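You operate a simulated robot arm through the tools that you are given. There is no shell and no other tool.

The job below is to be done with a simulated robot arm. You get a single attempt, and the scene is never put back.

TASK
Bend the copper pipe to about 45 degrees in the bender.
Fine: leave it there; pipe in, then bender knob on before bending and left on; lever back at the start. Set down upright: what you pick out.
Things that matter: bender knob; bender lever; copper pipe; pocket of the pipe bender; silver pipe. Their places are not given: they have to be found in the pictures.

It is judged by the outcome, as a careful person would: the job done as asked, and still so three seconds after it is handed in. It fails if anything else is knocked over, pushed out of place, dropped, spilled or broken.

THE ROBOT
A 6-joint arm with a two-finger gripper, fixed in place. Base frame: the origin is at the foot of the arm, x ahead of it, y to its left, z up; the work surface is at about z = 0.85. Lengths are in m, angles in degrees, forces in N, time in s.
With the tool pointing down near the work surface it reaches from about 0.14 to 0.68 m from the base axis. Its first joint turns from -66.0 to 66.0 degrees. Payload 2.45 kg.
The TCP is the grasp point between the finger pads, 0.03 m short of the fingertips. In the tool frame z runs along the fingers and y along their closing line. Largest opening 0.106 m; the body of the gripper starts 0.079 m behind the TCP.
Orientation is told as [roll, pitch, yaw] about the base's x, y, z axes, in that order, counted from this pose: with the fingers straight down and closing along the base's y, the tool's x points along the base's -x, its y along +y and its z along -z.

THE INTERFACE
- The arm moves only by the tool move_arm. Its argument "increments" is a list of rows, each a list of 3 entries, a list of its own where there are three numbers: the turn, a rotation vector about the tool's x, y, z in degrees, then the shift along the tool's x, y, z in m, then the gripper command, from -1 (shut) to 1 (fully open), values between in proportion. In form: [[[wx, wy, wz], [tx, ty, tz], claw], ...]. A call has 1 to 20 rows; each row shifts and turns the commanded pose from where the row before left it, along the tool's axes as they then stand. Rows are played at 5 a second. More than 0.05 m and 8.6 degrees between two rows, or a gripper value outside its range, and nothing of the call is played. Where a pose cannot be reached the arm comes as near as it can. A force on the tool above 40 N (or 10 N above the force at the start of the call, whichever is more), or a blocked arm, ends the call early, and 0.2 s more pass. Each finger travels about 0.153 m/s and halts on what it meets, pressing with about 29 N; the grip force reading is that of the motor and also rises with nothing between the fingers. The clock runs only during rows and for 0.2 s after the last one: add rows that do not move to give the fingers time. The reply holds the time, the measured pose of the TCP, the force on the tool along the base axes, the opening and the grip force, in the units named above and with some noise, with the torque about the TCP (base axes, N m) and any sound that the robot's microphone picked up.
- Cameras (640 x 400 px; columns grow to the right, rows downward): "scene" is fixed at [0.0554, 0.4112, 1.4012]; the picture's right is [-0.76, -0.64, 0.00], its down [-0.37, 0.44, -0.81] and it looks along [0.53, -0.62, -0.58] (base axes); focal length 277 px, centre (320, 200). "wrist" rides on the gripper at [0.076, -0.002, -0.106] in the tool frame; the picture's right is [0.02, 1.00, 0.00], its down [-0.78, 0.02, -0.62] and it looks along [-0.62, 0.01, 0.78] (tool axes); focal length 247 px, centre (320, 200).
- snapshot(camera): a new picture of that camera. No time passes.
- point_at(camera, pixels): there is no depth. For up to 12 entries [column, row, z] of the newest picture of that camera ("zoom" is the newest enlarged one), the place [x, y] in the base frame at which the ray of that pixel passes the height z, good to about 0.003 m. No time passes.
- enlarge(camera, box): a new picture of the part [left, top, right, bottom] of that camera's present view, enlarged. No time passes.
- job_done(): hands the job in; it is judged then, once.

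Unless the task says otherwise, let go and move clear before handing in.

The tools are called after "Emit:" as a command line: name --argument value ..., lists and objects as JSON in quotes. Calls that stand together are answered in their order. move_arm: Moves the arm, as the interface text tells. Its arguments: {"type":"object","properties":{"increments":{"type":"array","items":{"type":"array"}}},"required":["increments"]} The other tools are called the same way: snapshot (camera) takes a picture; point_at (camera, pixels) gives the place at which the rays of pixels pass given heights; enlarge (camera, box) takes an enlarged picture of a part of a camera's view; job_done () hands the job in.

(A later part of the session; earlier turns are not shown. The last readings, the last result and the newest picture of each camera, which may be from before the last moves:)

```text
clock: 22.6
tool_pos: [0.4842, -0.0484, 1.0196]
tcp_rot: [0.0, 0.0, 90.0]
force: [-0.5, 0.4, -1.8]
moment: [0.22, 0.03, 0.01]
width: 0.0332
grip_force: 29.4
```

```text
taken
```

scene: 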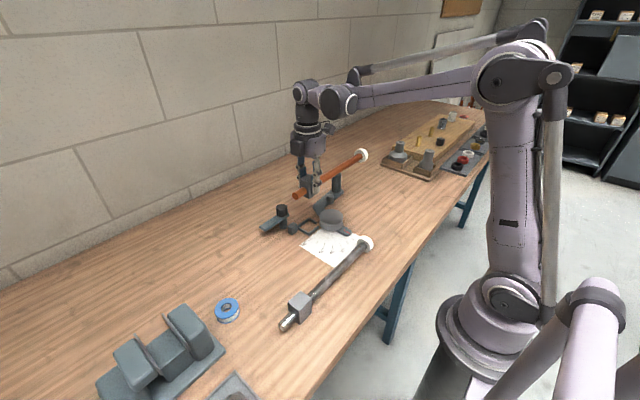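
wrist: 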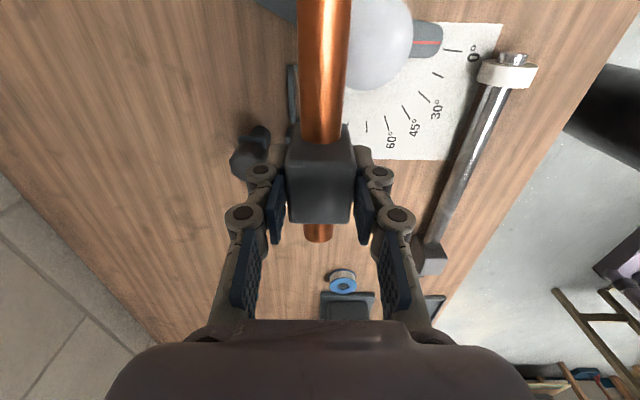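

The pipe is held level over the bender. I lower to z≈0.93 (block bottom ~0.886, above walls and near the pin top) and check the alignment in the scene camera.

Emit:
move_arm --increments '[[[0, 0, 0], [0.002, -0.001, 0.015], -1], [[0, 0, 0], [0, 0, 0.02], -1], [[0, 0, 0], [0, 0, 0.02], -1], [[0, 0, 0], [0, 0, 0.02], -1], [[0, 0, 0], [0, 0, 0.012], -1], [[0, 0, 0], [0, 0, 0], -1], [[0, 0, 0], [0, 0, 0], -1]]'

Emit:
snapshot --camera "wrist"

Emit:
enlarge --camera "scene" --box '[260, 160, 380, 260]'

Emit:
enlarge --camera "wrist" --box '[220, 0, 420, 250]'

```text
clock: 24.2
tool_pos: [0.4863, -0.0505, 0.932]
tcp_rot: [0.0, 0.1, 90.0]
force: [-1.1, -0.6, -2.5]
moment: [0.18, -0.02, -0.03]
width: 0.0332
grip_force: 29.4
```

```text
taken
```

wrist: 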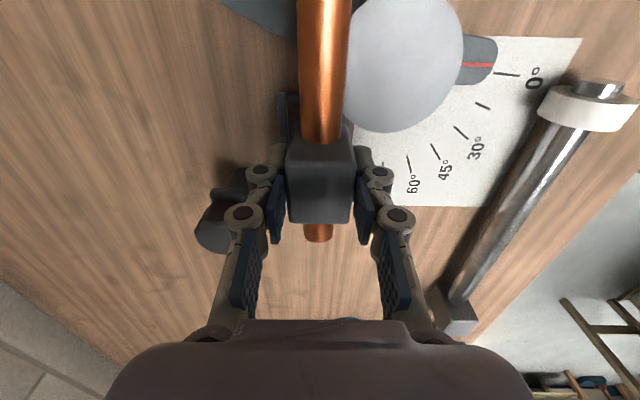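

```text
4.00 times, centred on (320, 210) of scene
```

zoom: 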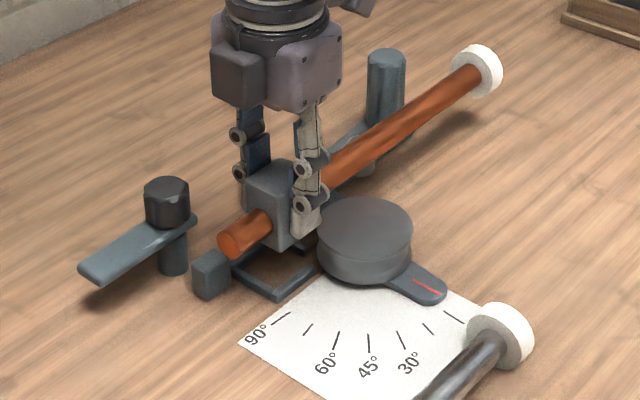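

```text
1.60 times, centred on (320, 125) of wrist
```

zoom: 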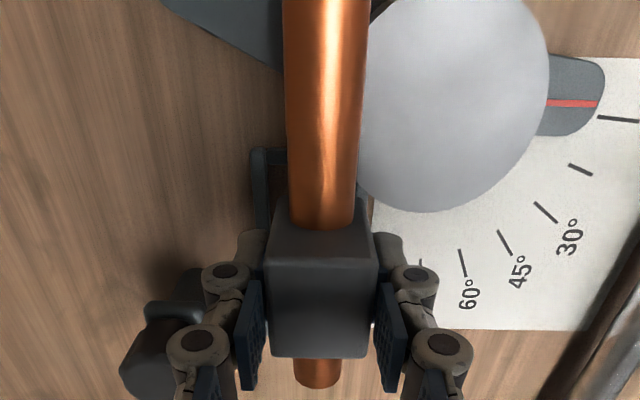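

Block hovers over the frame; the pipe passes just beside the disc flange. I lower another 0.018 gently and check alignment and force.

Emit:
move_arm --increments '[[[0, 0, 0], [0, 0, 0.006], -1], [[0, 0, 0], [0, 0, 0.006], -1], [[0, 0, 0], [0, 0, 0.006], -1], [[0, 0, 0], [0, 0, 0], -1], [[0, 0, 0], [0, 0, 0], -1]]'

Emit:
enlarge --camera "scene" --box '[285, 195, 345, 245]'

Emit:
point_at --camera "zoom" --pixels '[[320, 200, 0.86]]'

Emit:
enlarge --camera "wrist" --box '[240, 0, 400, 250]'

```text
clock: 25.4
tool_pos: [0.485, -0.0524, 0.9137]
tcp_rot: [-0.1, 0.0, 90.0]
force: [5.6, -0.7, 12.3]
moment: [-0.5, -0.02, 0.19]
width: 0.0333
grip_force: 29.1
```

```text
8.00 times, centred on (315, 220) of scene
```

zoom: 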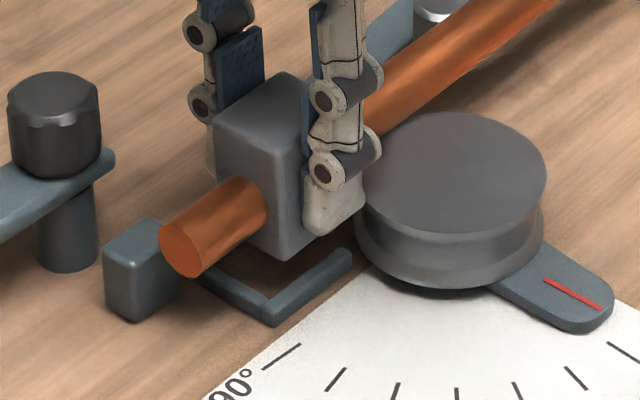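

```text
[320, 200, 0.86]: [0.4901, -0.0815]
```

```text
1.60 times, centred on (320, 125) of wrist
```

zoom: 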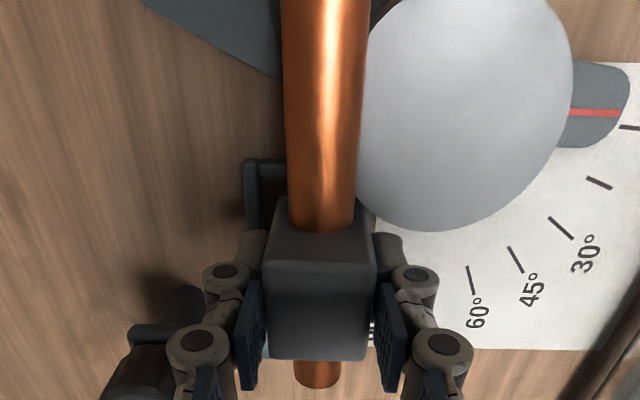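

Contact force (5.6, -0.7, 12.3): the pipe is landing on the disc flange edge, so it needs to go further +x. I'll measure block corner versus frame corner first.

Emit:
point_at --camera "scene" --pixels '[[310.6, 227.3, 0.87], [308.4, 235.5, 0.86], [309.4, 234.4, 0.86], [318.5, 226.5, 0.86], [315.6, 228.4, 0.86], [302.0, 229.2, 0.86], [296, 226, 0.883], [297.5, 219.5, 0.883], [289.5, 224.5, 0.872], [292, 229, 0.872]]'

Emit:
enlarge --camera "scene" --box '[285, 205, 325, 245]'

```text
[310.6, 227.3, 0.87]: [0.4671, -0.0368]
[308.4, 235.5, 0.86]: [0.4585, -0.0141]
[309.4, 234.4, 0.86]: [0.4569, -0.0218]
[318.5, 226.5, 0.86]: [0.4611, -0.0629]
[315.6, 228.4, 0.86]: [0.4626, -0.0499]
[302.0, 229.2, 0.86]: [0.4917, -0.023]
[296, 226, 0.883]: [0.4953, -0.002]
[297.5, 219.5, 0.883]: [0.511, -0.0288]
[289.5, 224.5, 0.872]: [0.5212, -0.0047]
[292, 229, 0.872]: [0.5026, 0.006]
```

```text
10.00 times, centred on (305, 225) of scene
```

zoom: 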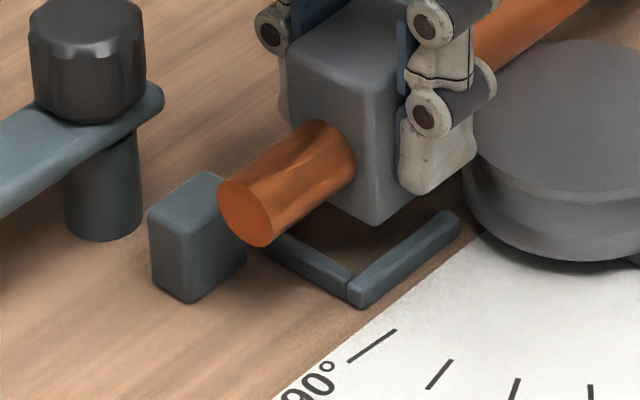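

The contact point works out at y≈-0.10 (the disc), and earlier near-vertical views put the pocket center at x≈0.4875, y≈-0.049. I raise 6 mm, shift +x 3 mm and +y 3 mm, and lower gently again.

Emit:
move_arm --increments '[[[0, 0, 0], [0, 0, -0.006], -1], [[0, 0, 0], [-0.003, -0.003, 0], -1], [[0, 0, 0], [0, 0, 0], -1], [[0, 0, 0], [0, 0, 0.003], -1], [[0, 0, 0], [0, 0, 0.003], -1], [[0, 0, 0], [0, 0, 0], -1]]'

Emit:
enlarge --camera "scene" --box '[285, 205, 325, 245]'

Emit:
enlarge --camera "wrist" --box '[240, 0, 400, 250]'

```text
clock: 26.8
tool_pos: [0.4883, -0.048, 0.914]
tcp_rot: [0.0, 0.2, 90.0]
force: [-0.1, 0.3, -2.4]
moment: [0.2, 0.01, 0.01]
width: 0.0331
grip_force: 29.1
```

```text
10.00 times, centred on (305, 225) of scene
```

zoom: 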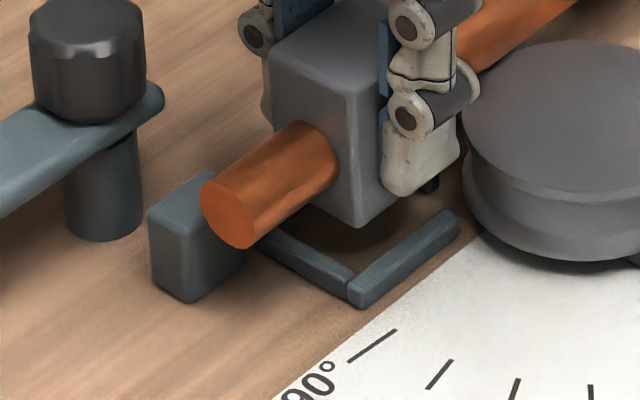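

```text
1.60 times, centred on (320, 125) of wrist
```

zoom: 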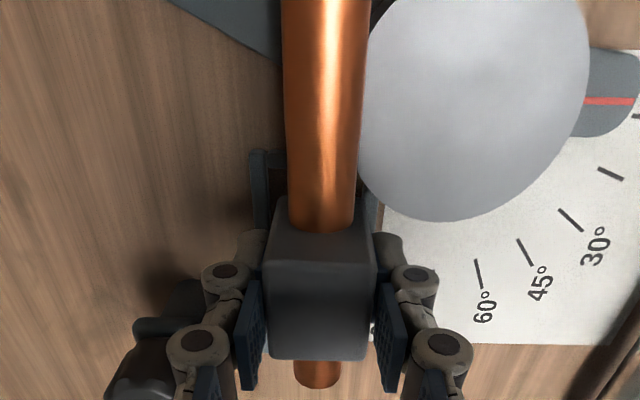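

No contact now at the same height (force only weight). I continue lowering in small steps.

Emit:
move_arm --increments '[[[0, 0, 0], [0, 0, 0.003], -1], [[0, 0, 0], [0, 0, 0.003], -1], [[0, 0, 0], [0, 0, 0], -1]]'

Emit:
enlarge --camera "scene" --box '[285, 205, 325, 245]'

```text
clock: 27.6
tool_pos: [0.4881, -0.0474, 0.9075]
tcp_rot: [-0.1, 0.1, 90.0]
force: [5.5, 0.9, 15.6]
moment: [-0.64, 0.11, 0.2]
width: 0.0333
grip_force: 29.6
```

```text
10.00 times, centred on (305, 225) of scene
```

zoom: 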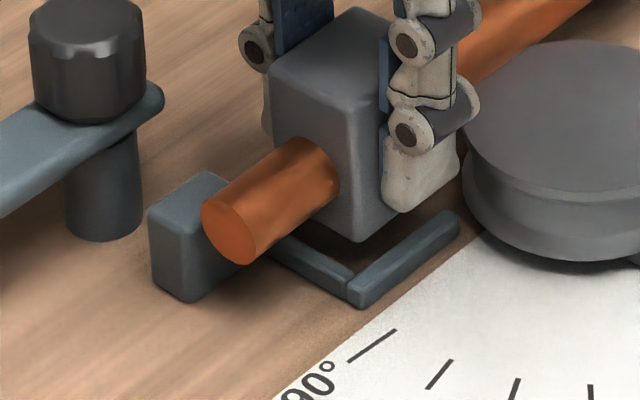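

Disc contact again but ~5 mm lower (6 N in x, 18 N up), so 1–2 mm more in +x should clear. I raise 5 mm, shift +x 2 mm, and lower again.

Emit:
move_arm --increments '[[[0, 0, 0], [0, 0, -0.005], -1], [[0, 0, 0], [0, -0.002, 0], -1], [[0, 0, 0], [0, 0, 0], -1], [[0, 0, 0], [0, 0, 0.003], -1], [[0, 0, 0], [0, 0, 0.002], -1], [[0, 0, 0], [0, 0, 0], -1]]'

```text
clock: 29.0
tool_pos: [0.4894, -0.048, 0.9089]
tcp_rot: [0.0, 0.1, 90.2]
force: [-0.4, -0.5, -1.9]
moment: [0.2, 0.03, -0.02]
width: 0.0331
grip_force: 29.2
```

No contact at z=0.909 with x=0.4894. I keep lowering in small steps.

Emit:
move_arm --increments '[[[0, 0, 0], [0, 0, 0.002], -1], [[0, 0, 0], [0, 0, 0.002], -1], [[0, 0, 0], [0, 0, 0], -1]]'

Emit:
enlarge --camera "scene" --box '[285, 205, 325, 245]'

Emit:
enlarge --camera "wrist" --box '[240, 0, 400, 250]'

```text
clock: 29.8
tool_pos: [0.4894, -0.0487, 0.9028]
tcp_rot: [0.0, 0.0, 90.1]
force: [0.3, -0.6, -2.3]
moment: [0.19, -0.02, 0.0]
width: 0.0336
grip_force: 29.1
```

```text
10.00 times, centred on (305, 225) of scene
```

zoom: 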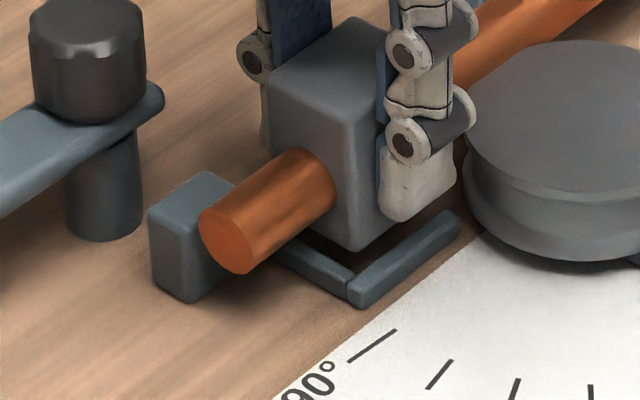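

```text
1.60 times, centred on (320, 125) of wrist
```

zoom: 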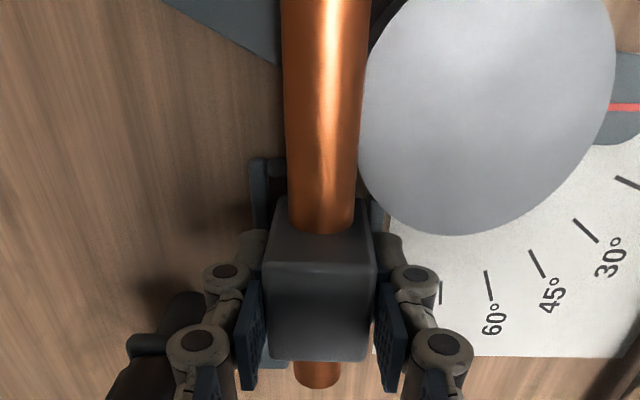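

Still no contact at z≈0.903; the pipe has cleared the flange. Continue down.

Emit:
move_arm --increments '[[[0, 0, 0], [0, 0, 0.002], -1], [[0, 0, 0], [0, 0, 0.002], -1], [[0, 0, 0], [0, 0, 0], -1]]'

Emit:
enlarge --camera "scene" --box '[285, 205, 325, 245]'

```text
clock: 30.6
tool_pos: [0.4885, -0.0486, 0.8988]
tcp_rot: [0.0, 0.1, 90.0]
force: [-0.3, -0.8, -2.7]
moment: [0.22, -0.01, -0.01]
width: 0.0334
grip_force: 29.3
```

```text
10.00 times, centred on (305, 225) of scene
```

zoom: 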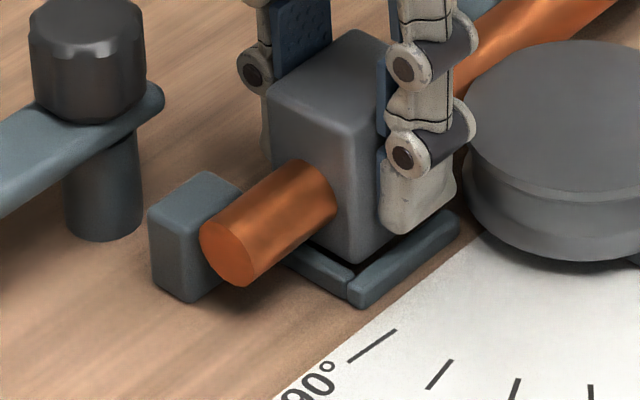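

The block is entering the frame with even gaps. I lower the last few mm until it seats.

Emit:
move_arm --increments '[[[0, 0, 0], [0, 0, 0.002], -1], [[0, 0, 0], [0, 0, 0.002], -1], [[0, 0, 0], [0, 0, 0], -1]]'

Emit:
enlarge --camera "scene" --box '[285, 205, 325, 245]'

Emit:
enlarge --camera "scene" --box '[300, 150, 380, 230]'

```text
clock: 31.4
tool_pos: [0.4893, -0.0481, 0.8961]
tcp_rot: [-0.1, 0.0, 90.0]
force: [0.5, 0.5, -1.6]
moment: [0.21, -0.02, 0.03]
width: 0.0332
grip_force: 29.3
```

```text
10.00 times, centred on (305, 225) of scene
```

zoom: 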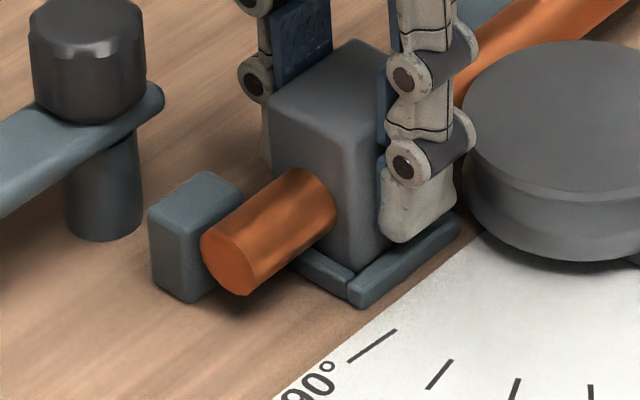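

```text
5.00 times, centred on (340, 190) of scene
```

zoom: 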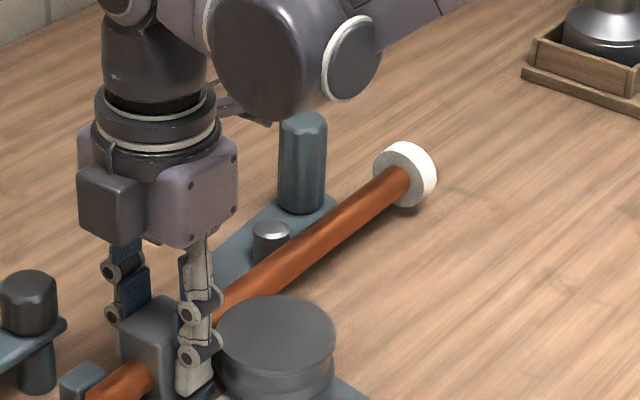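

The pipe lies between disc and pin as it should. Two more small steps down to touch the base.

Emit:
move_arm --increments '[[[0, 0, 0], [0, 0, 0.002], -1], [[0, 0, 0], [0, 0, 0], -1]]'

```text
clock: 32.0
tool_pos: [0.4893, -0.049, 0.8938]
tcp_rot: [0.0, 0.2, 90.0]
force: [0.0, 0.7, -2.7]
moment: [0.23, 0.0, -0.02]
width: 0.0335
grip_force: 29.3
```

Still hanging free at 0.8938; one more step.

Emit:
move_arm --increments '[[[0, 0, 0], [0, 0, 0.001], -1], [[0, 0, 0], [0, 0, 0.001], -1], [[0, 0, 0], [0, 0, 0], -1]]'

Emit:
enlarge --camera "scene" --box '[285, 205, 325, 245]'

```text
clock: 32.8
tool_pos: [0.4891, -0.0474, 0.8917]
tcp_rot: [-0.1, 0.1, 90.0]
force: [0.8, 0.0, 16.6]
moment: [0.55, -0.01, -0.03]
width: 0.0335
grip_force: 28.9
```

```text
10.00 times, centred on (305, 225) of scene
```

zoom: 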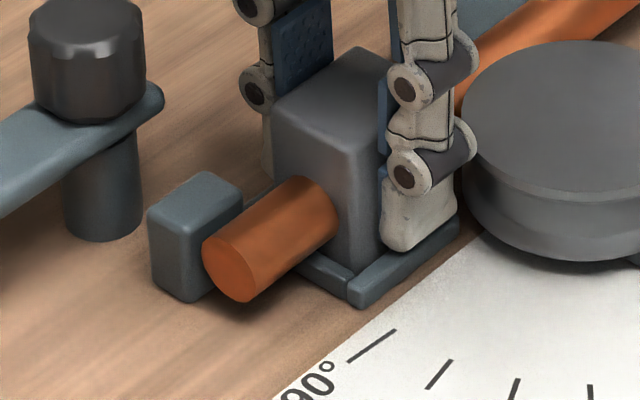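

The block is seated (19 N upward at the block). I ease up 1 mm, open to about 5 cm, and rise straight up.

Emit:
move_arm --increments '[[[0, 0, 0], [0, 0, -0.0015], -1], [[0, 0, 0], [0, 0, 0], -0.2], [[0, 0, 0], [0, 0, 0], -0.1], [[0, 0, 0], [0, 0, 0], -0.1], [[0, 0, 0], [0, 0, -0.01], -0.1], [[0, 0, 0], [0, 0, -0.02], -0.1], [[0, 0, 0], [0, 0, -0.03], -0.1], [[0, 0, 0], [0, 0, -0.04], -0.1], [[0, 0, 0], [0, 0, -0.04], -0.1], [[0, 0, 0], [0, 0, 0], -0.1]]'

Emit:
snapshot --camera "scene"

Emit:
enlarge --camera "scene" --box '[260, 155, 380, 245]'

Emit:
snapshot --camera "wrist"

```text
clock: 35.0
tool_pos: [0.4885, -0.0483, 1.0365]
tcp_rot: [0.0, 0.1, 90.0]
force: [0.1, -0.1, -0.5]
moment: [0.02, 0.0, -0.02]
width: 0.0479
grip_force: 0.0
```

```text
taken
```

scene: 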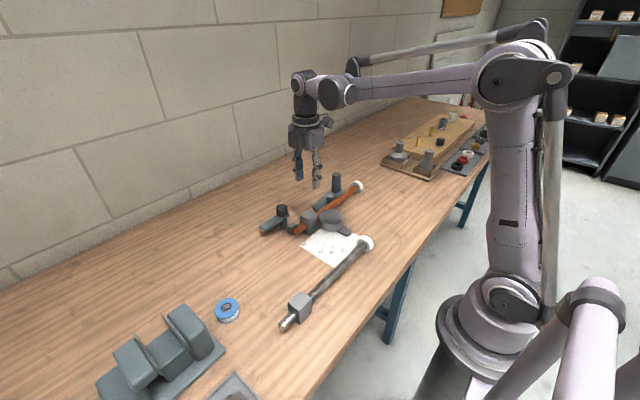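

```text
4.44 times, centred on (320, 200) of scene
```

zoom: 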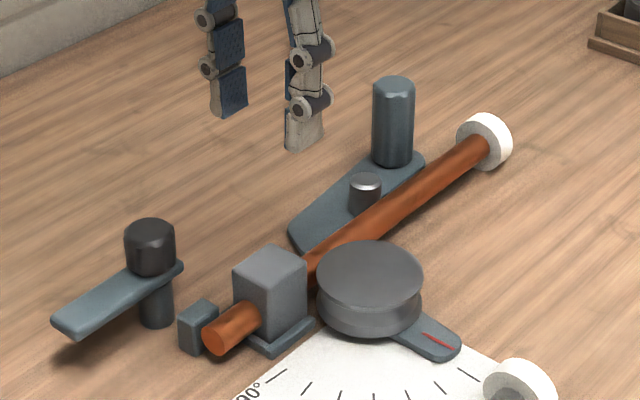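

```text
taken
```

wrist: 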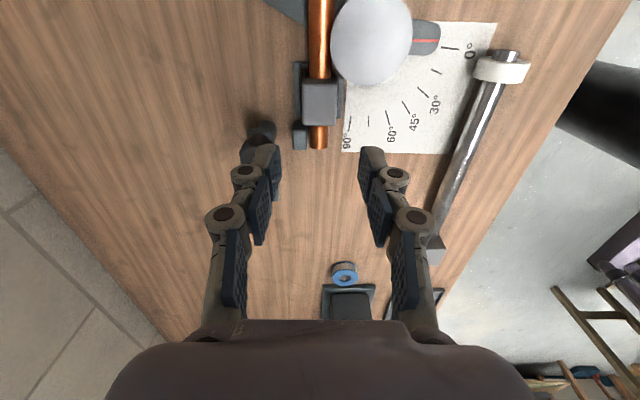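

The copper pipe is seated in the pocket between disc and pin. Now the knob: I'll turn back to yaw 0 and move above the knob near (0.548,-0.002) for a precise look.

Emit:
move_arm --increments '[[[0, 0, 8.2], [0, 0, 0], 0.1], [[0, 0, 8.2], [0, 0, 0], 0.1], [[0, 0, 8.2], [0, 0, 0], 0.1], [[0, 0, 8.2], [0, 0, 0], 0.1], [[0, 0, 8.2], [0, 0, 0], 0.1], [[0, 0, 8.2], [0, 0, 0], 0.1], [[0, 0, 8.2], [0, 0, 0], 0.1], [[0, 0, 8.2], [0, 0, 0], 0.1], [[0, 0, 8.2], [0, 0, 0], 0.1], [[0, 0, 8.2], [0, 0, 0], 0.1], [[0, 0, 8.0], [0, 0, 0], 0.1], [[0, 0, 0], [0.04, 0.015, 0], 0.1], [[0, 0, 0], [0.04, 0.031, 0], 0.1], [[0, 0, 0], [0, 0, 0], 0.1], [[0, 0, 0], [0, 0, 0], 0.1]]'

Emit:
snapshot --camera "wrist"

Emit:
enlarge --camera "wrist" --box '[230, 60, 410, 240]'

```text
refused: row 13 steps farther than a row can; nothing moved
```

```text
taken
```

wrist: 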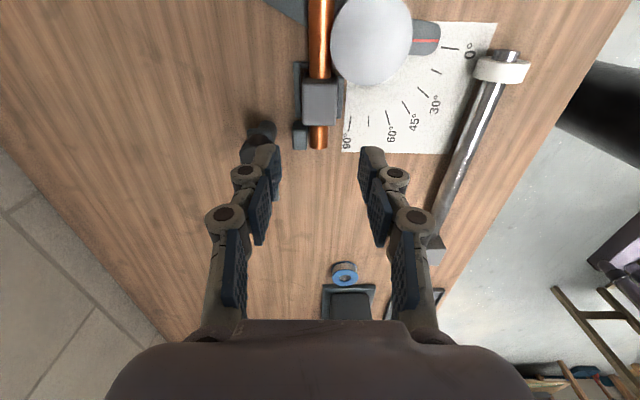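

```text
2.22 times, centred on (320, 150) of wrist
```

zoom: 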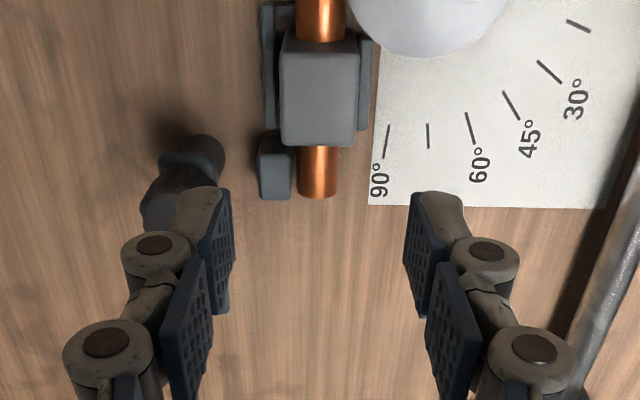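

The last row was slightly too long; I resend with smaller steps, stopping at x≈0.41 so the camera views the knob.

Emit:
move_arm --increments '[[[0, 0, 8.2], [0, 0, 0], 0.1], [[0, 0, 8.2], [0, 0, 0], 0.1], [[0, 0, 8.2], [0, 0, 0], 0.1], [[0, 0, 8.2], [0, 0, 0], 0.1], [[0, 0, 8.2], [0, 0, 0], 0.1], [[0, 0, 8.2], [0, 0, 0], 0.1], [[0, 0, 8.2], [0, 0, 0], 0.1], [[0, 0, 8.2], [0, 0, 0], 0.1], [[0, 0, 8.2], [0, 0, 0], 0.1], [[0, 0, 8.2], [0, 0, 0], 0.1], [[0, 0, 8.0], [0, 0, 0], 0.1], [[0, 0, 0], [0.025, 0.015, 0], 0.1], [[0, 0, 0], [0.025, 0.015, 0], 0.1], [[0, 0, 0], [0.025, 0.016, 0], 0.1], [[0, 0, 0], [0, 0, 0], 0.1], [[0, 0, 0], [0, 0, 0], 0.1]]'

Emit:
snapshot --camera "wrist"

Emit:
enlarge --camera "wrist" --box '[230, 60, 410, 240]'

```text
clock: 38.4
tool_pos: [0.4148, -0.0006, 1.0323]
tcp_rot: [0.0, 0.1, 0.0]
force: [0.1, -1.5, -0.1]
moment: [-0.03, 0.0, 0.02]
width: 0.0581
grip_force: 0.1
```

```text
taken
```

wrist: 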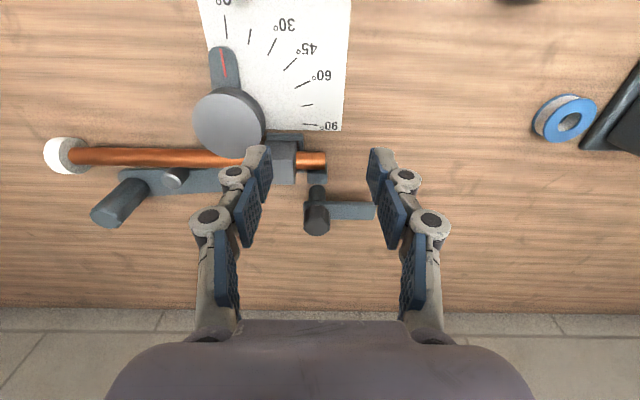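

```text
2.22 times, centred on (320, 150) of wrist
```

zoom: 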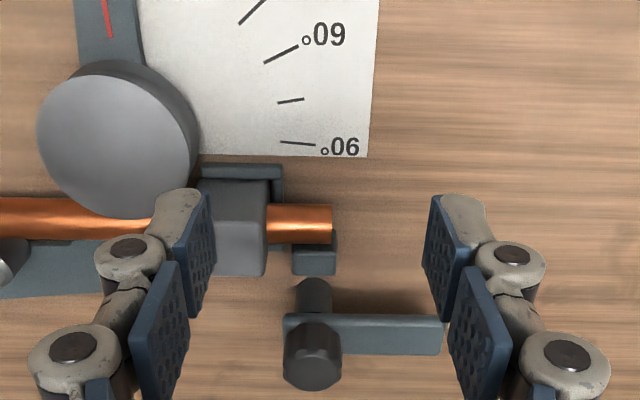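

The knob is at zoom (313,355) with the bar to its right (to 443). I'll locate knob, post and bar by rays at candidate heights.

Emit:
point_at --camera "zoom" --pixels '[[313, 372, 0.93], [313, 372, 0.92], [315, 285, 0.85], [443, 337, 0.89], [443, 337, 0.9], [440, 317, 0.895], [440, 355, 0.895], [284, 320, 0.895], [287, 372, 0.93], [341, 372, 0.93], [314, 265, 0.87], [332, 225, 0.872]]'

Emit:
enlarge --camera "scene" --box '[255, 195, 305, 245]'

```text
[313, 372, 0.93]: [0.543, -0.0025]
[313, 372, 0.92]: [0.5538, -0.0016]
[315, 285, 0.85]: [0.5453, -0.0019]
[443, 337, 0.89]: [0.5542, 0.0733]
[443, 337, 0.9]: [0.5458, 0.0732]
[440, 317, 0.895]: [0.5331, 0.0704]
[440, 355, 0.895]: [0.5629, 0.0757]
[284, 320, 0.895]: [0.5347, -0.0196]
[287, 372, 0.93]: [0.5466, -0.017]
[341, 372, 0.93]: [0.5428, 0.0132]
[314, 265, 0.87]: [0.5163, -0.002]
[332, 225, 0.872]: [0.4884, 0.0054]
```

```text
8.00 times, centred on (280, 220) of scene
```

zoom: 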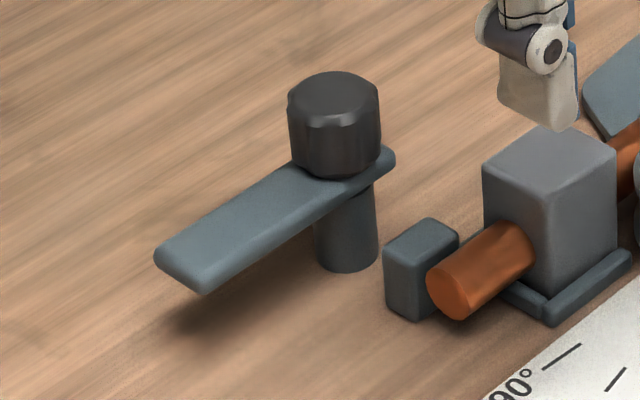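

Knob axis ≈(0.548,-0.002), diameter ~0.03, bar top ~0.895 and width 0.03. I'll move above it, then descend to z≈0.932 and grip.

Emit:
move_arm --increments '[[[0, 0, 0], [-0.045, 0, 0], 0.1], [[0, 0, 0], [-0.045, -0.0014, 0], 0.1], [[0, 0, 0], [-0.043, 0, 0], 0.1], [[0, 0, 0], [0, 0, 0.03], 0.1], [[0, 0, 0], [0, 0, 0], 0.1], [[0, 0, 0], [0, 0, 0], 0.1]]'

Emit:
snapshot --camera "wrist"

Emit:
enlarge --camera "scene" --box '[235, 150, 335, 250]'

```text
clock: 39.8
tool_pos: [0.5464, -0.0036, 1.0027]
tcp_rot: [-0.1, -0.1, 0.1]
force: [0.0, -0.1, 0.0]
moment: [0.01, 0.03, 0.01]
width: 0.0584
grip_force: 0.0
```

```text
taken
```

wrist: 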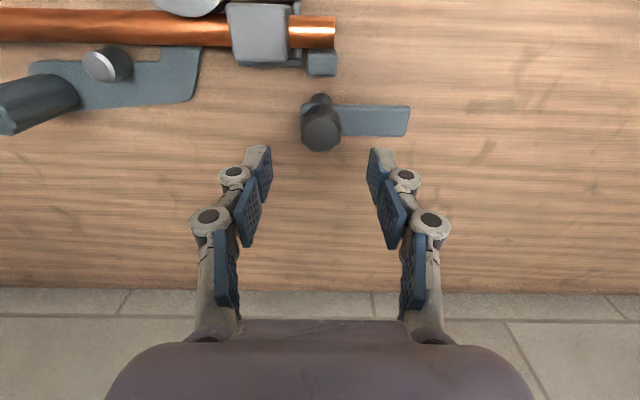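

```text
4.00 times, centred on (285, 200) of scene
```

zoom: 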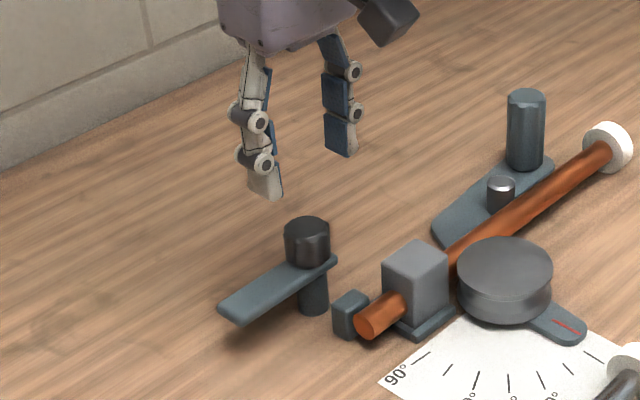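

I verify the knob's position from this close view before descending.

Emit:
point_at --camera "wrist" --pixels '[[320, 133, 0.93], [320, 133, 0.925], [302, 133, 0.93], [340, 133, 0.93], [318, 100, 0.875], [408, 120, 0.895], [408, 107, 0.895], [406, 136, 0.895]]'

Emit:
enlarge --camera "wrist" --box '[270, 70, 430, 170]'

```text
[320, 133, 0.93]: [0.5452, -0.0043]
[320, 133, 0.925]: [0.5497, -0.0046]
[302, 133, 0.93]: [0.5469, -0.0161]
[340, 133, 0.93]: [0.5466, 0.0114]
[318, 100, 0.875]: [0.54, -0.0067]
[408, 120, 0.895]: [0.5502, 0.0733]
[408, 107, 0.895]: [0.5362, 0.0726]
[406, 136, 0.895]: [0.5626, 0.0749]
```

```text
4.00 times, centred on (350, 120) of wrist
```

zoom: 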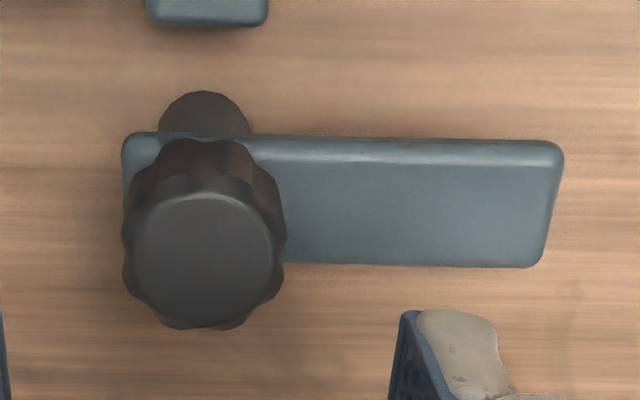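

The knob center (0.547,-0.003) matches the tool. I descend 0.070 with checks, then grip.

Emit:
move_arm --increments '[[[0, 0, 0], [0, 0, 0.025], 0.1], [[0, 0, 0], [0, 0, 0.025], 0.1], [[0, 0, 0], [0, 0, 0.01], 0.1], [[0, 0, 0], [0, 0, 0.01], 0.1], [[0, 0, 0], [0, 0, 0], 0.1], [[0, 0, 0], [0, 0, 0], -0.3], [[0, 0, 0], [0, 0, 0], -1], [[0, 0, 0], [0, 0, 0], -1], [[0, 0, 0], [0, 0, 0], -1]]'

Emit:
snapshot --camera "wrist"

Emit:
enlarge --camera "scene" --box '[245, 180, 315, 250]'

```text
clock: 41.8
tool_pos: [0.5479, -0.0029, 0.9309]
tcp_rot: [0.0, -0.1, 0.1]
force: [-0.2, 9.7, -3.1]
moment: [0.33, -0.02, 0.04]
width: 0.0322
grip_force: 45.2
```

```text
taken
```

wrist: 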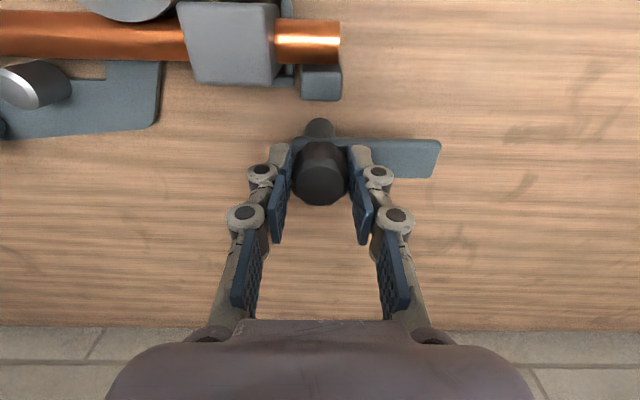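

```text
5.71 times, centred on (280, 215) of scene
```

zoom: 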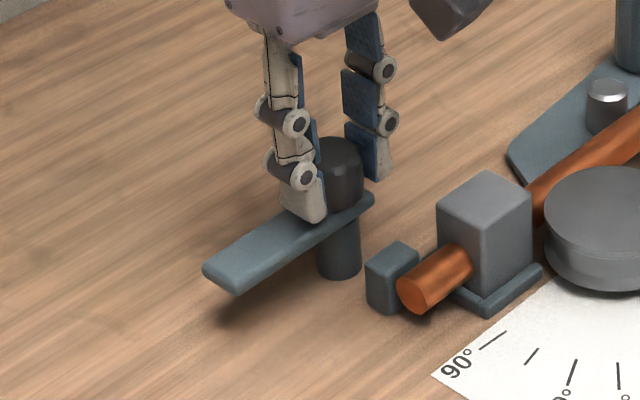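

The knob is gripped (width 0.032); a 10 N sideways force suggests a ~1 mm offset, so I shift 1 mm in +y and start turning counter-clockwise (bar toward the pipe tail) by 16°.

Emit:
move_arm --increments '[[[0, 0, 0], [0, 0.001, 0], -1], [[0, 0, -4], [0, 0, 0], -1], [[0, 0, -4], [0, 0, 0], -1], [[0, 0, -4], [0, 0, 0], -1], [[0, 0, -4], [0, 0, 0], -1], [[0, 0, 0], [0, 0, 0], -1]]'

Emit:
enlarge --camera "scene" --box '[245, 180, 315, 250]'

```text
clock: 43.2
tool_pos: [0.5478, -0.0041, 0.9329]
tcp_rot: [-0.2, 0.0, 16.0]
force: [8.3, -4.4, -26.1]
moment: [-0.09, -0.42, -0.04]
width: 0.0323
grip_force: 45.2
```

```text
5.71 times, centred on (280, 215) of scene
```

zoom: 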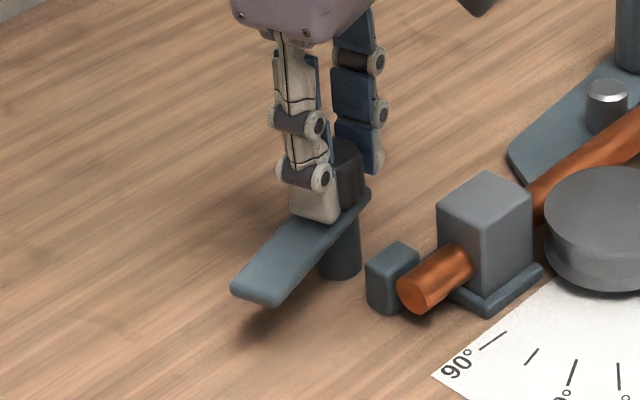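

The bar turns with the gripper as intended; a downward pull of 26 N has built up (the knob seems to sink as it turns or the grip is biased). I lower 1.5 mm and check the force.

Emit:
move_arm --increments '[[[0, 0, 0], [0, 0, 0.0015], -1], [[0, 0, 0], [0, 0, 0], -1]]'

```text
clock: 43.8
tool_pos: [0.5475, -0.0039, 0.9331]
tcp_rot: [-0.3, -0.1, 15.9]
force: [12.4, -12.2, 11.5]
moment: [-0.41, -0.09, -0.05]
width: 0.0322
grip_force: 45.0
```

Stiff contact (~25 N/mm), so I relax by half-millimetre corrections and continue turning.

Emit:
move_arm --increments '[[[0, 0, 0], [-0.0003, -0.0006, -0.0004], -1], [[0, 0, -5], [0, 0, 0], -1], [[0, 0, -5], [0, 0, 0], -1], [[0, 0, -5], [0, 0, 0], -1], [[0, 0, 0], [0, 0, 0], -1]]'

```text
clock: 44.9
tool_pos: [0.5481, -0.0044, 0.9329]
tcp_rot: [-0.3, 0.1, 30.9]
force: [-2.5, -1.3, 4.3]
moment: [0.33, -0.35, 0.02]
width: 0.0321
grip_force: 45.2
stopped in row 5: the force on the tool passed its limit at 40 N (the readings are from after the stop); the commanded pose is now the measured one
```

A force peak stopped the call but the pose reached 31° and the load is now low. I check the picture and continue more gently.

Emit:
enlarge --camera "scene" --box '[245, 180, 315, 250]'

Emit:
move_arm --increments '[[[0, 0, -3], [0, 0, 0], -1], [[0, 0, -3], [0, 0, 0], -1], [[0, 0, 0], [0, 0, 0], -1]]'

```text
5.71 times, centred on (280, 215) of scene
```

zoom: 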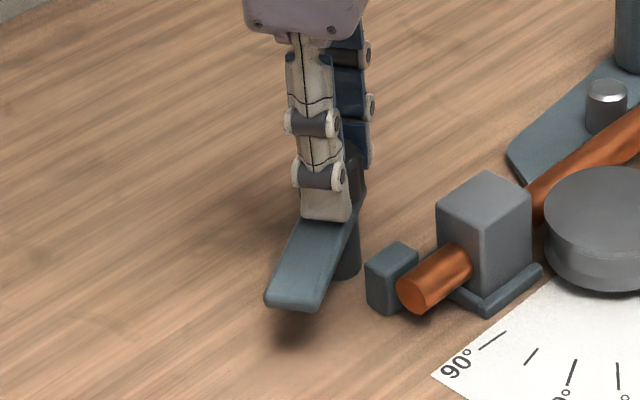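

```text
clock: 45.7
tool_pos: [0.5483, -0.0055, 0.9335]
tcp_rot: [-0.4, 0.1, 36.8]
force: [4.1, -3.8, -4.2]
moment: [-0.14, -0.24, -0.03]
width: 0.0323
grip_force: 44.8
```

Loads are low at 37°. I continue in 3–4° rows.

Emit:
move_arm --increments '[[[0, 0, -3.5], [0, 0, 0], -1], [[0, 0, -3.5], [0, 0, 0], -1], [[0, 0, -3.5], [0, 0, 0], -1], [[0, 0, -3.5], [0, 0, 0], -1], [[0, 0, 0], [0, 0, 0], -1]]'

```text
clock: 46.9
tool_pos: [0.5489, -0.0056, 0.9334]
tcp_rot: [-0.2, 0.2, 50.9]
force: [5.6, -13.9, -8.5]
moment: [0.15, -0.65, -0.06]
width: 0.0321
grip_force: 45.0
```

Small side load (-13.9 N in y); I correct 0.6 mm and continue.

Emit:
move_arm --increments '[[[0, 0, 0], [0.0003, -0.0005, 0.0003], -1], [[0, 0, -3.5], [0, 0, 0], -1], [[0, 0, -3.5], [0, 0, 0], -1], [[0, 0, -3.5], [0, 0, 0], -1], [[0, 0, -3.5], [0, 0, 0], -1], [[0, 0, 0], [0, 0, 0], -1]]'

Emit:
enlarge --camera "scene" --box '[245, 180, 315, 250]'

```text
clock: 48.3
tool_pos: [0.5499, -0.0069, 0.9333]
tcp_rot: [-0.5, 0.2, 65.0]
force: [17.0, -14.6, 27.1]
moment: [-0.39, -0.44, -0.08]
width: 0.0323
grip_force: 44.8
```

```text
5.71 times, centred on (280, 215) of scene
```

zoom: 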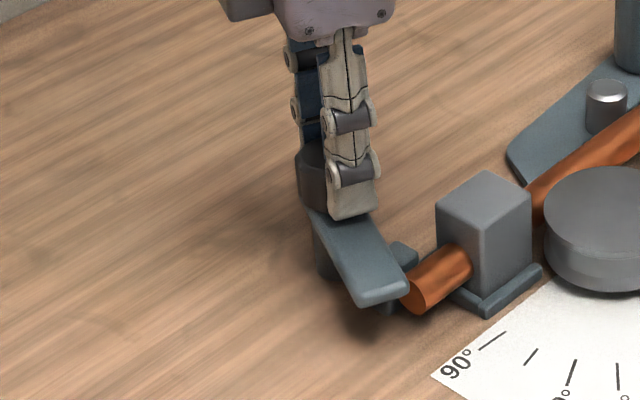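

Loads have grown (17,-14.6,27 N), so I'll release, re-center on the knob axis, and regrip.

Emit:
move_arm --increments '[[[0, 0, 0], [0, 0, 0], -0.1], [[0, 0, 0], [0, 0, 0], -0.1], [[0, 0, 0], [0, 0, -0.001], -0.1], [[0, 0, 0], [0, 0, 0], -0.1]]'

Emit:
snapshot --camera "wrist"

Emit:
enlarge --camera "scene" --box '[245, 180, 315, 250]'

```text
clock: 49.3
tool_pos: [0.5484, -0.0037, 0.9334]
tcp_rot: [-0.2, 0.2, 64.9]
force: [0.5, 0.0, 0.2]
moment: [-0.02, 0.02, 0.02]
width: 0.0474
grip_force: 0.0
```

```text
taken
```

wrist: 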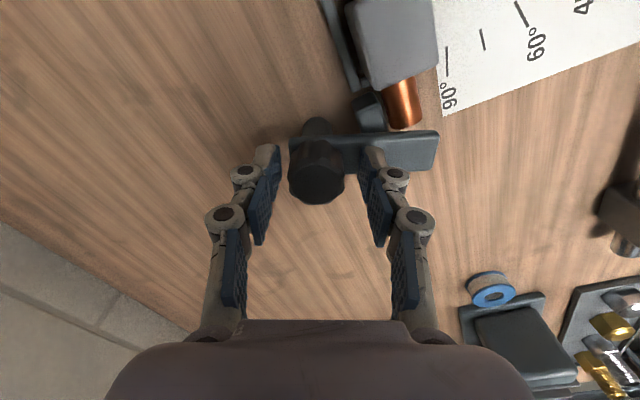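

```text
5.71 times, centred on (280, 215) of scene
```

zoom: 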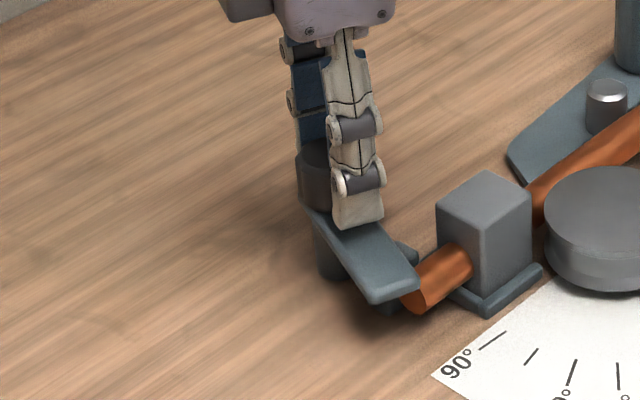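

Unloaded, the tool sits at (0.5484,-0.0037) with the knob (317,170) centered between the fingers. I regrip and continue turning.

Emit:
move_arm --increments '[[[0, 0, 0], [0, 0, 0], -0.5], [[0, 0, 0], [0, 0, 0], -1], [[0, 0, 0], [0, 0, 0], -1], [[0, 0, -3], [0, 0, 0], -1], [[0, 0, -3], [0, 0, 0], -1], [[0, 0, -3], [0, 0, 0], -1], [[0, 0, 0], [0, 0, 0], -1]]'

Emit:
enlarge --camera "scene" --box '[245, 180, 315, 250]'

```text
clock: 50.9
tool_pos: [0.5503, -0.0054, 0.9336]
tcp_rot: [-0.6, 0.2, 73.9]
force: [20.8, -9.4, 5.0]
moment: [-0.08, -0.59, -0.06]
width: 0.0321
grip_force: 45.3
```

```text
5.71 times, centred on (280, 215) of scene
```

zoom: 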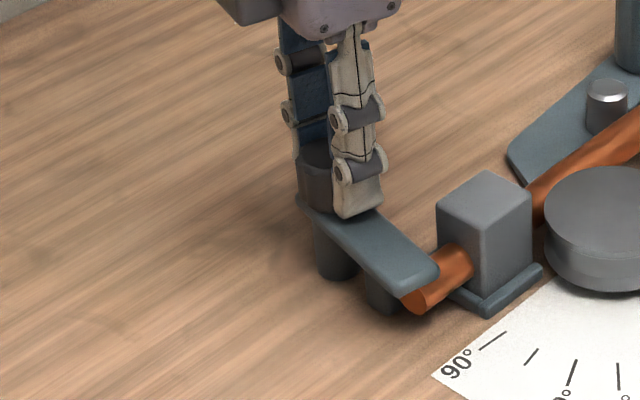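

The bar now lies over the copper tail. Force +20 N in x says the knob axis is ~1 mm further; I correct and continue to 90°.

Emit:
move_arm --increments '[[[0, 0, 0], [0.0002, -0.0012, 0], -1], [[0, 0, -3], [0, 0, 0], -1], [[0, 0, -3], [0, 0, 0], -1], [[0, 0, -3], [0, 0, 0], -1], [[0, 0, -3], [0, 0, 0], -1], [[0, 0, -3], [0, 0, 0], -1], [[0, 0, 0], [0, 0, 0], -1]]'

Emit:
enlarge --camera "scene" --box '[245, 180, 315, 250]'

Emit:
snapshot --camera "wrist"

```text
clock: 52.5
tool_pos: [0.551, -0.0058, 0.9352]
tcp_rot: [-0.5, 0.3, 88.9]
force: [19.1, -11.9, -12.2]
moment: [-0.13, -0.57, -0.64]
width: 0.0321
grip_force: 44.7
```

```text
5.71 times, centred on (280, 215) of scene
```

zoom: 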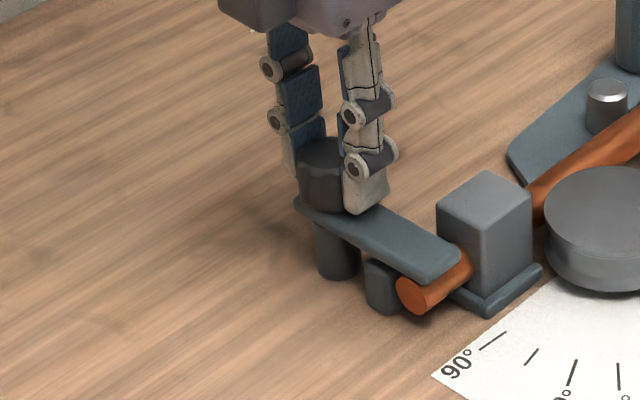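

```text
taken
```

wrist: 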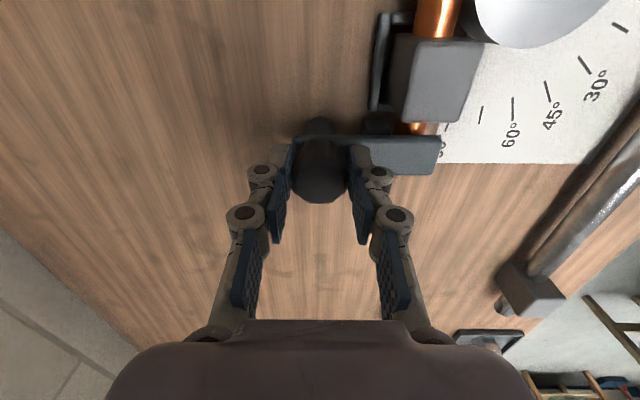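

The torque about z jumped to -0.64 N·m at 89°, indicating the end stop; the bar lies along -x over the tail. I nudge 2° more to be sure it's fully on.

Emit:
move_arm --increments '[[[0, 0, -2], [0, -0.0005, 0], -1], [[0, 0, 0], [0, 0, 0], -1]]'

```text
clock: 53.1
tool_pos: [0.552, -0.0051, 0.9338]
tcp_rot: [-0.4, 0.3, 90.9]
force: [16.0, -9.8, 0.3]
moment: [-0.44, -0.44, -0.52]
width: 0.0322
grip_force: 44.5
```

Torque stays about -0.5; I try 4° more and look whether the bar still moves.

Emit:
move_arm --increments '[[[0, 0, -2], [0, 0, 0], -1], [[0, 0, -2], [0, 0, 0], -1], [[0, 0, 0], [0, 0, 0], -1]]'

Emit:
snapshot --camera "wrist"

Emit:
enlarge --camera "scene" --box '[245, 180, 315, 250]'

```text
clock: 53.9
tool_pos: [0.5515, -0.0048, 0.9338]
tcp_rot: [-0.3, 0.2, 95.0]
force: [17.0, -3.9, -1.4]
moment: [0.0, -0.36, -0.47]
width: 0.0322
grip_force: 44.6
```

```text
taken
```

wrist: 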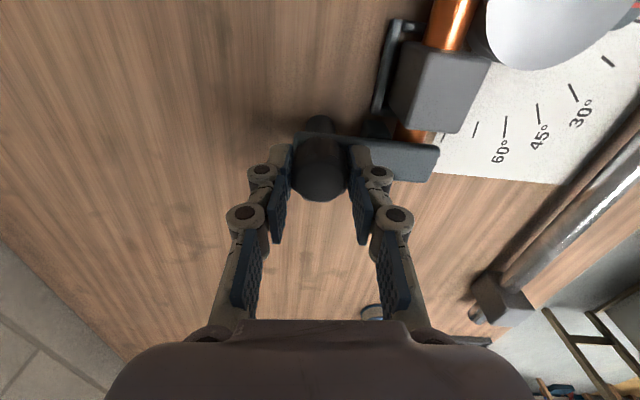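

```text
5.71 times, centred on (280, 215) of scene
```

zoom: 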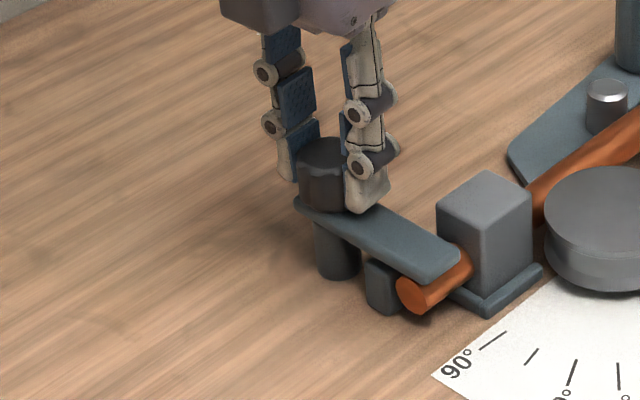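

The bar no longer follows (same pixels (440,265) in the scene zoom while the gripper went from 89° to 95°), so the knob is at its end stop: on. I release and rise.

Emit:
move_arm --increments '[[[0, 0, 2], [0, 0, 0], -1], [[0, 0, 0], [0, 0, 0], 0.0], [[0, 0, 0], [0, 0, 0], 0.1], [[0, 0, 0], [0, 0, 0], 0.1], [[0, 0, 0], [0, 0, -0.02], 0.1], [[0, 0, 0], [0, 0, -0.04], 0.1], [[0, 0, 0], [0, 0, -0.045], 0.1], [[0, 0, 0], [0, 0, 0], 0.1]]'

Emit:
snapshot --camera "scene"

Emit:
enlarge --camera "scene" --box '[260, 160, 380, 250]'

Emit:
snapshot --camera "wrist"

```text
clock: 55.7
tool_pos: [0.5487, -0.005, 1.0396]
tcp_rot: [-0.2, 0.2, 92.8]
force: [0.6, 0.0, -0.2]
moment: [0.03, 0.0, 0.01]
width: 0.0583
grip_force: 0.1
```

```text
taken
```

scene: 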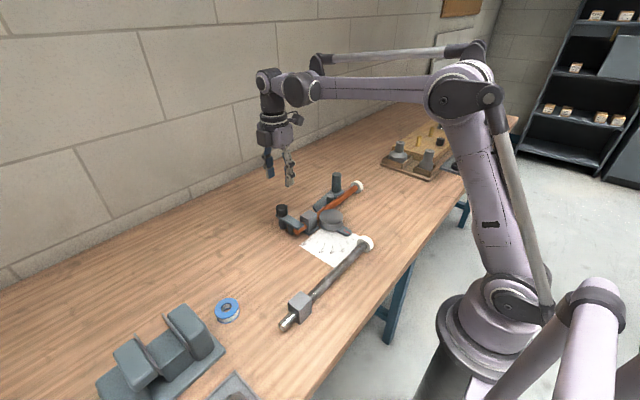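

```text
4.44 times, centred on (320, 205) of scene
```

zoom: 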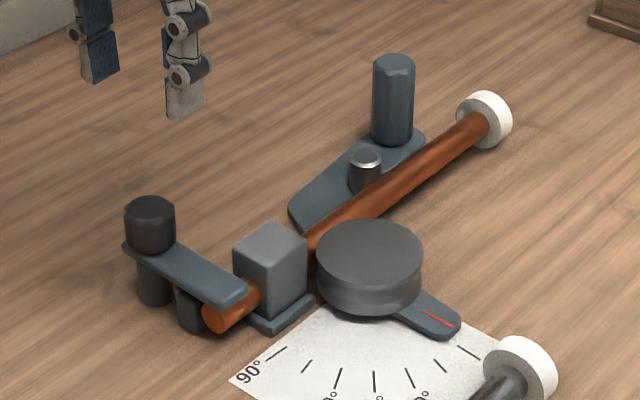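

```text
taken
```

wrist: 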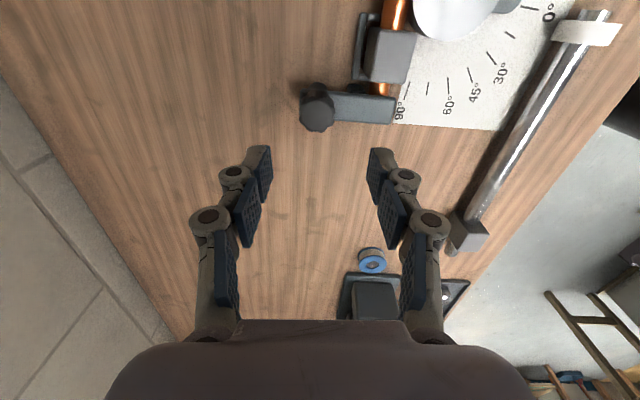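

Knob is on with the bar clamped over the tail, and the pipe is unmoved. Next the lever handle near (0.535,-0.255): I square the yaw to 90° and move past it to view it with the wrist camera.

Emit:
move_arm --increments '[[[0, 0, 2.8], [0, 0, 0], 0.1], [[0, 0, 0], [0.0444, 0.0023, 0], 0.1], [[0, 0, 0], [0.0444, 0.0023, 0], 0.1], [[0, 0, 0], [0.0444, 0.0023, 0], 0.1], [[0, 0, 0], [0.0444, 0.0023, 0], 0.1], [[0, 0, 0], [0.0444, 0.0023, 0], 0.1], [[0, 0, 0], [0.0444, 0.0023, 0], 0.1], [[0, 0, 0], [0.0444, 0.0023, 0], 0.1], [[0, 0, 0], [0.0444, 0.0023, 0], 0.1], [[0, 0, 0], [0, 0, 0], 0.1], [[0, 0, 0], [0, 0, 0], 0.1]]'

Emit:
snapshot --camera "wrist"

Emit:
enlarge --camera "wrist" --box '[220, 20, 460, 220]'

```text
clock: 58.1
tool_pos: [0.5321, -0.3599, 1.0402]
tcp_rot: [-0.1, 0.2, 90.0]
force: [-0.2, -0.2, 0.1]
moment: [-0.01, -0.04, -0.02]
width: 0.0584
grip_force: 0.1
```

```text
taken
```

wrist: 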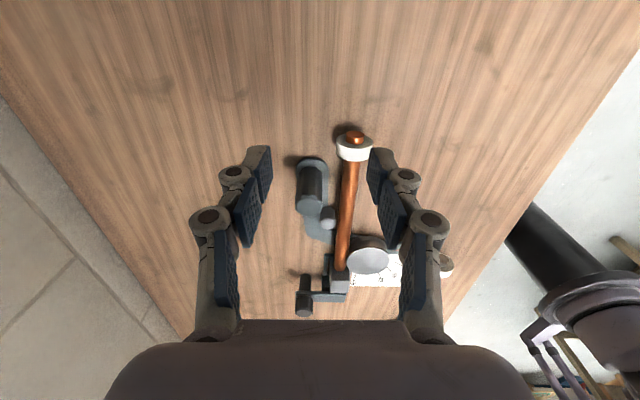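

```text
2.00 times, centred on (340, 120) of wrist
```

zoom: 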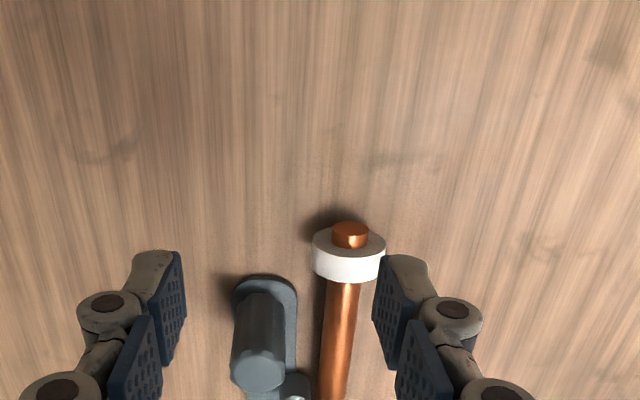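

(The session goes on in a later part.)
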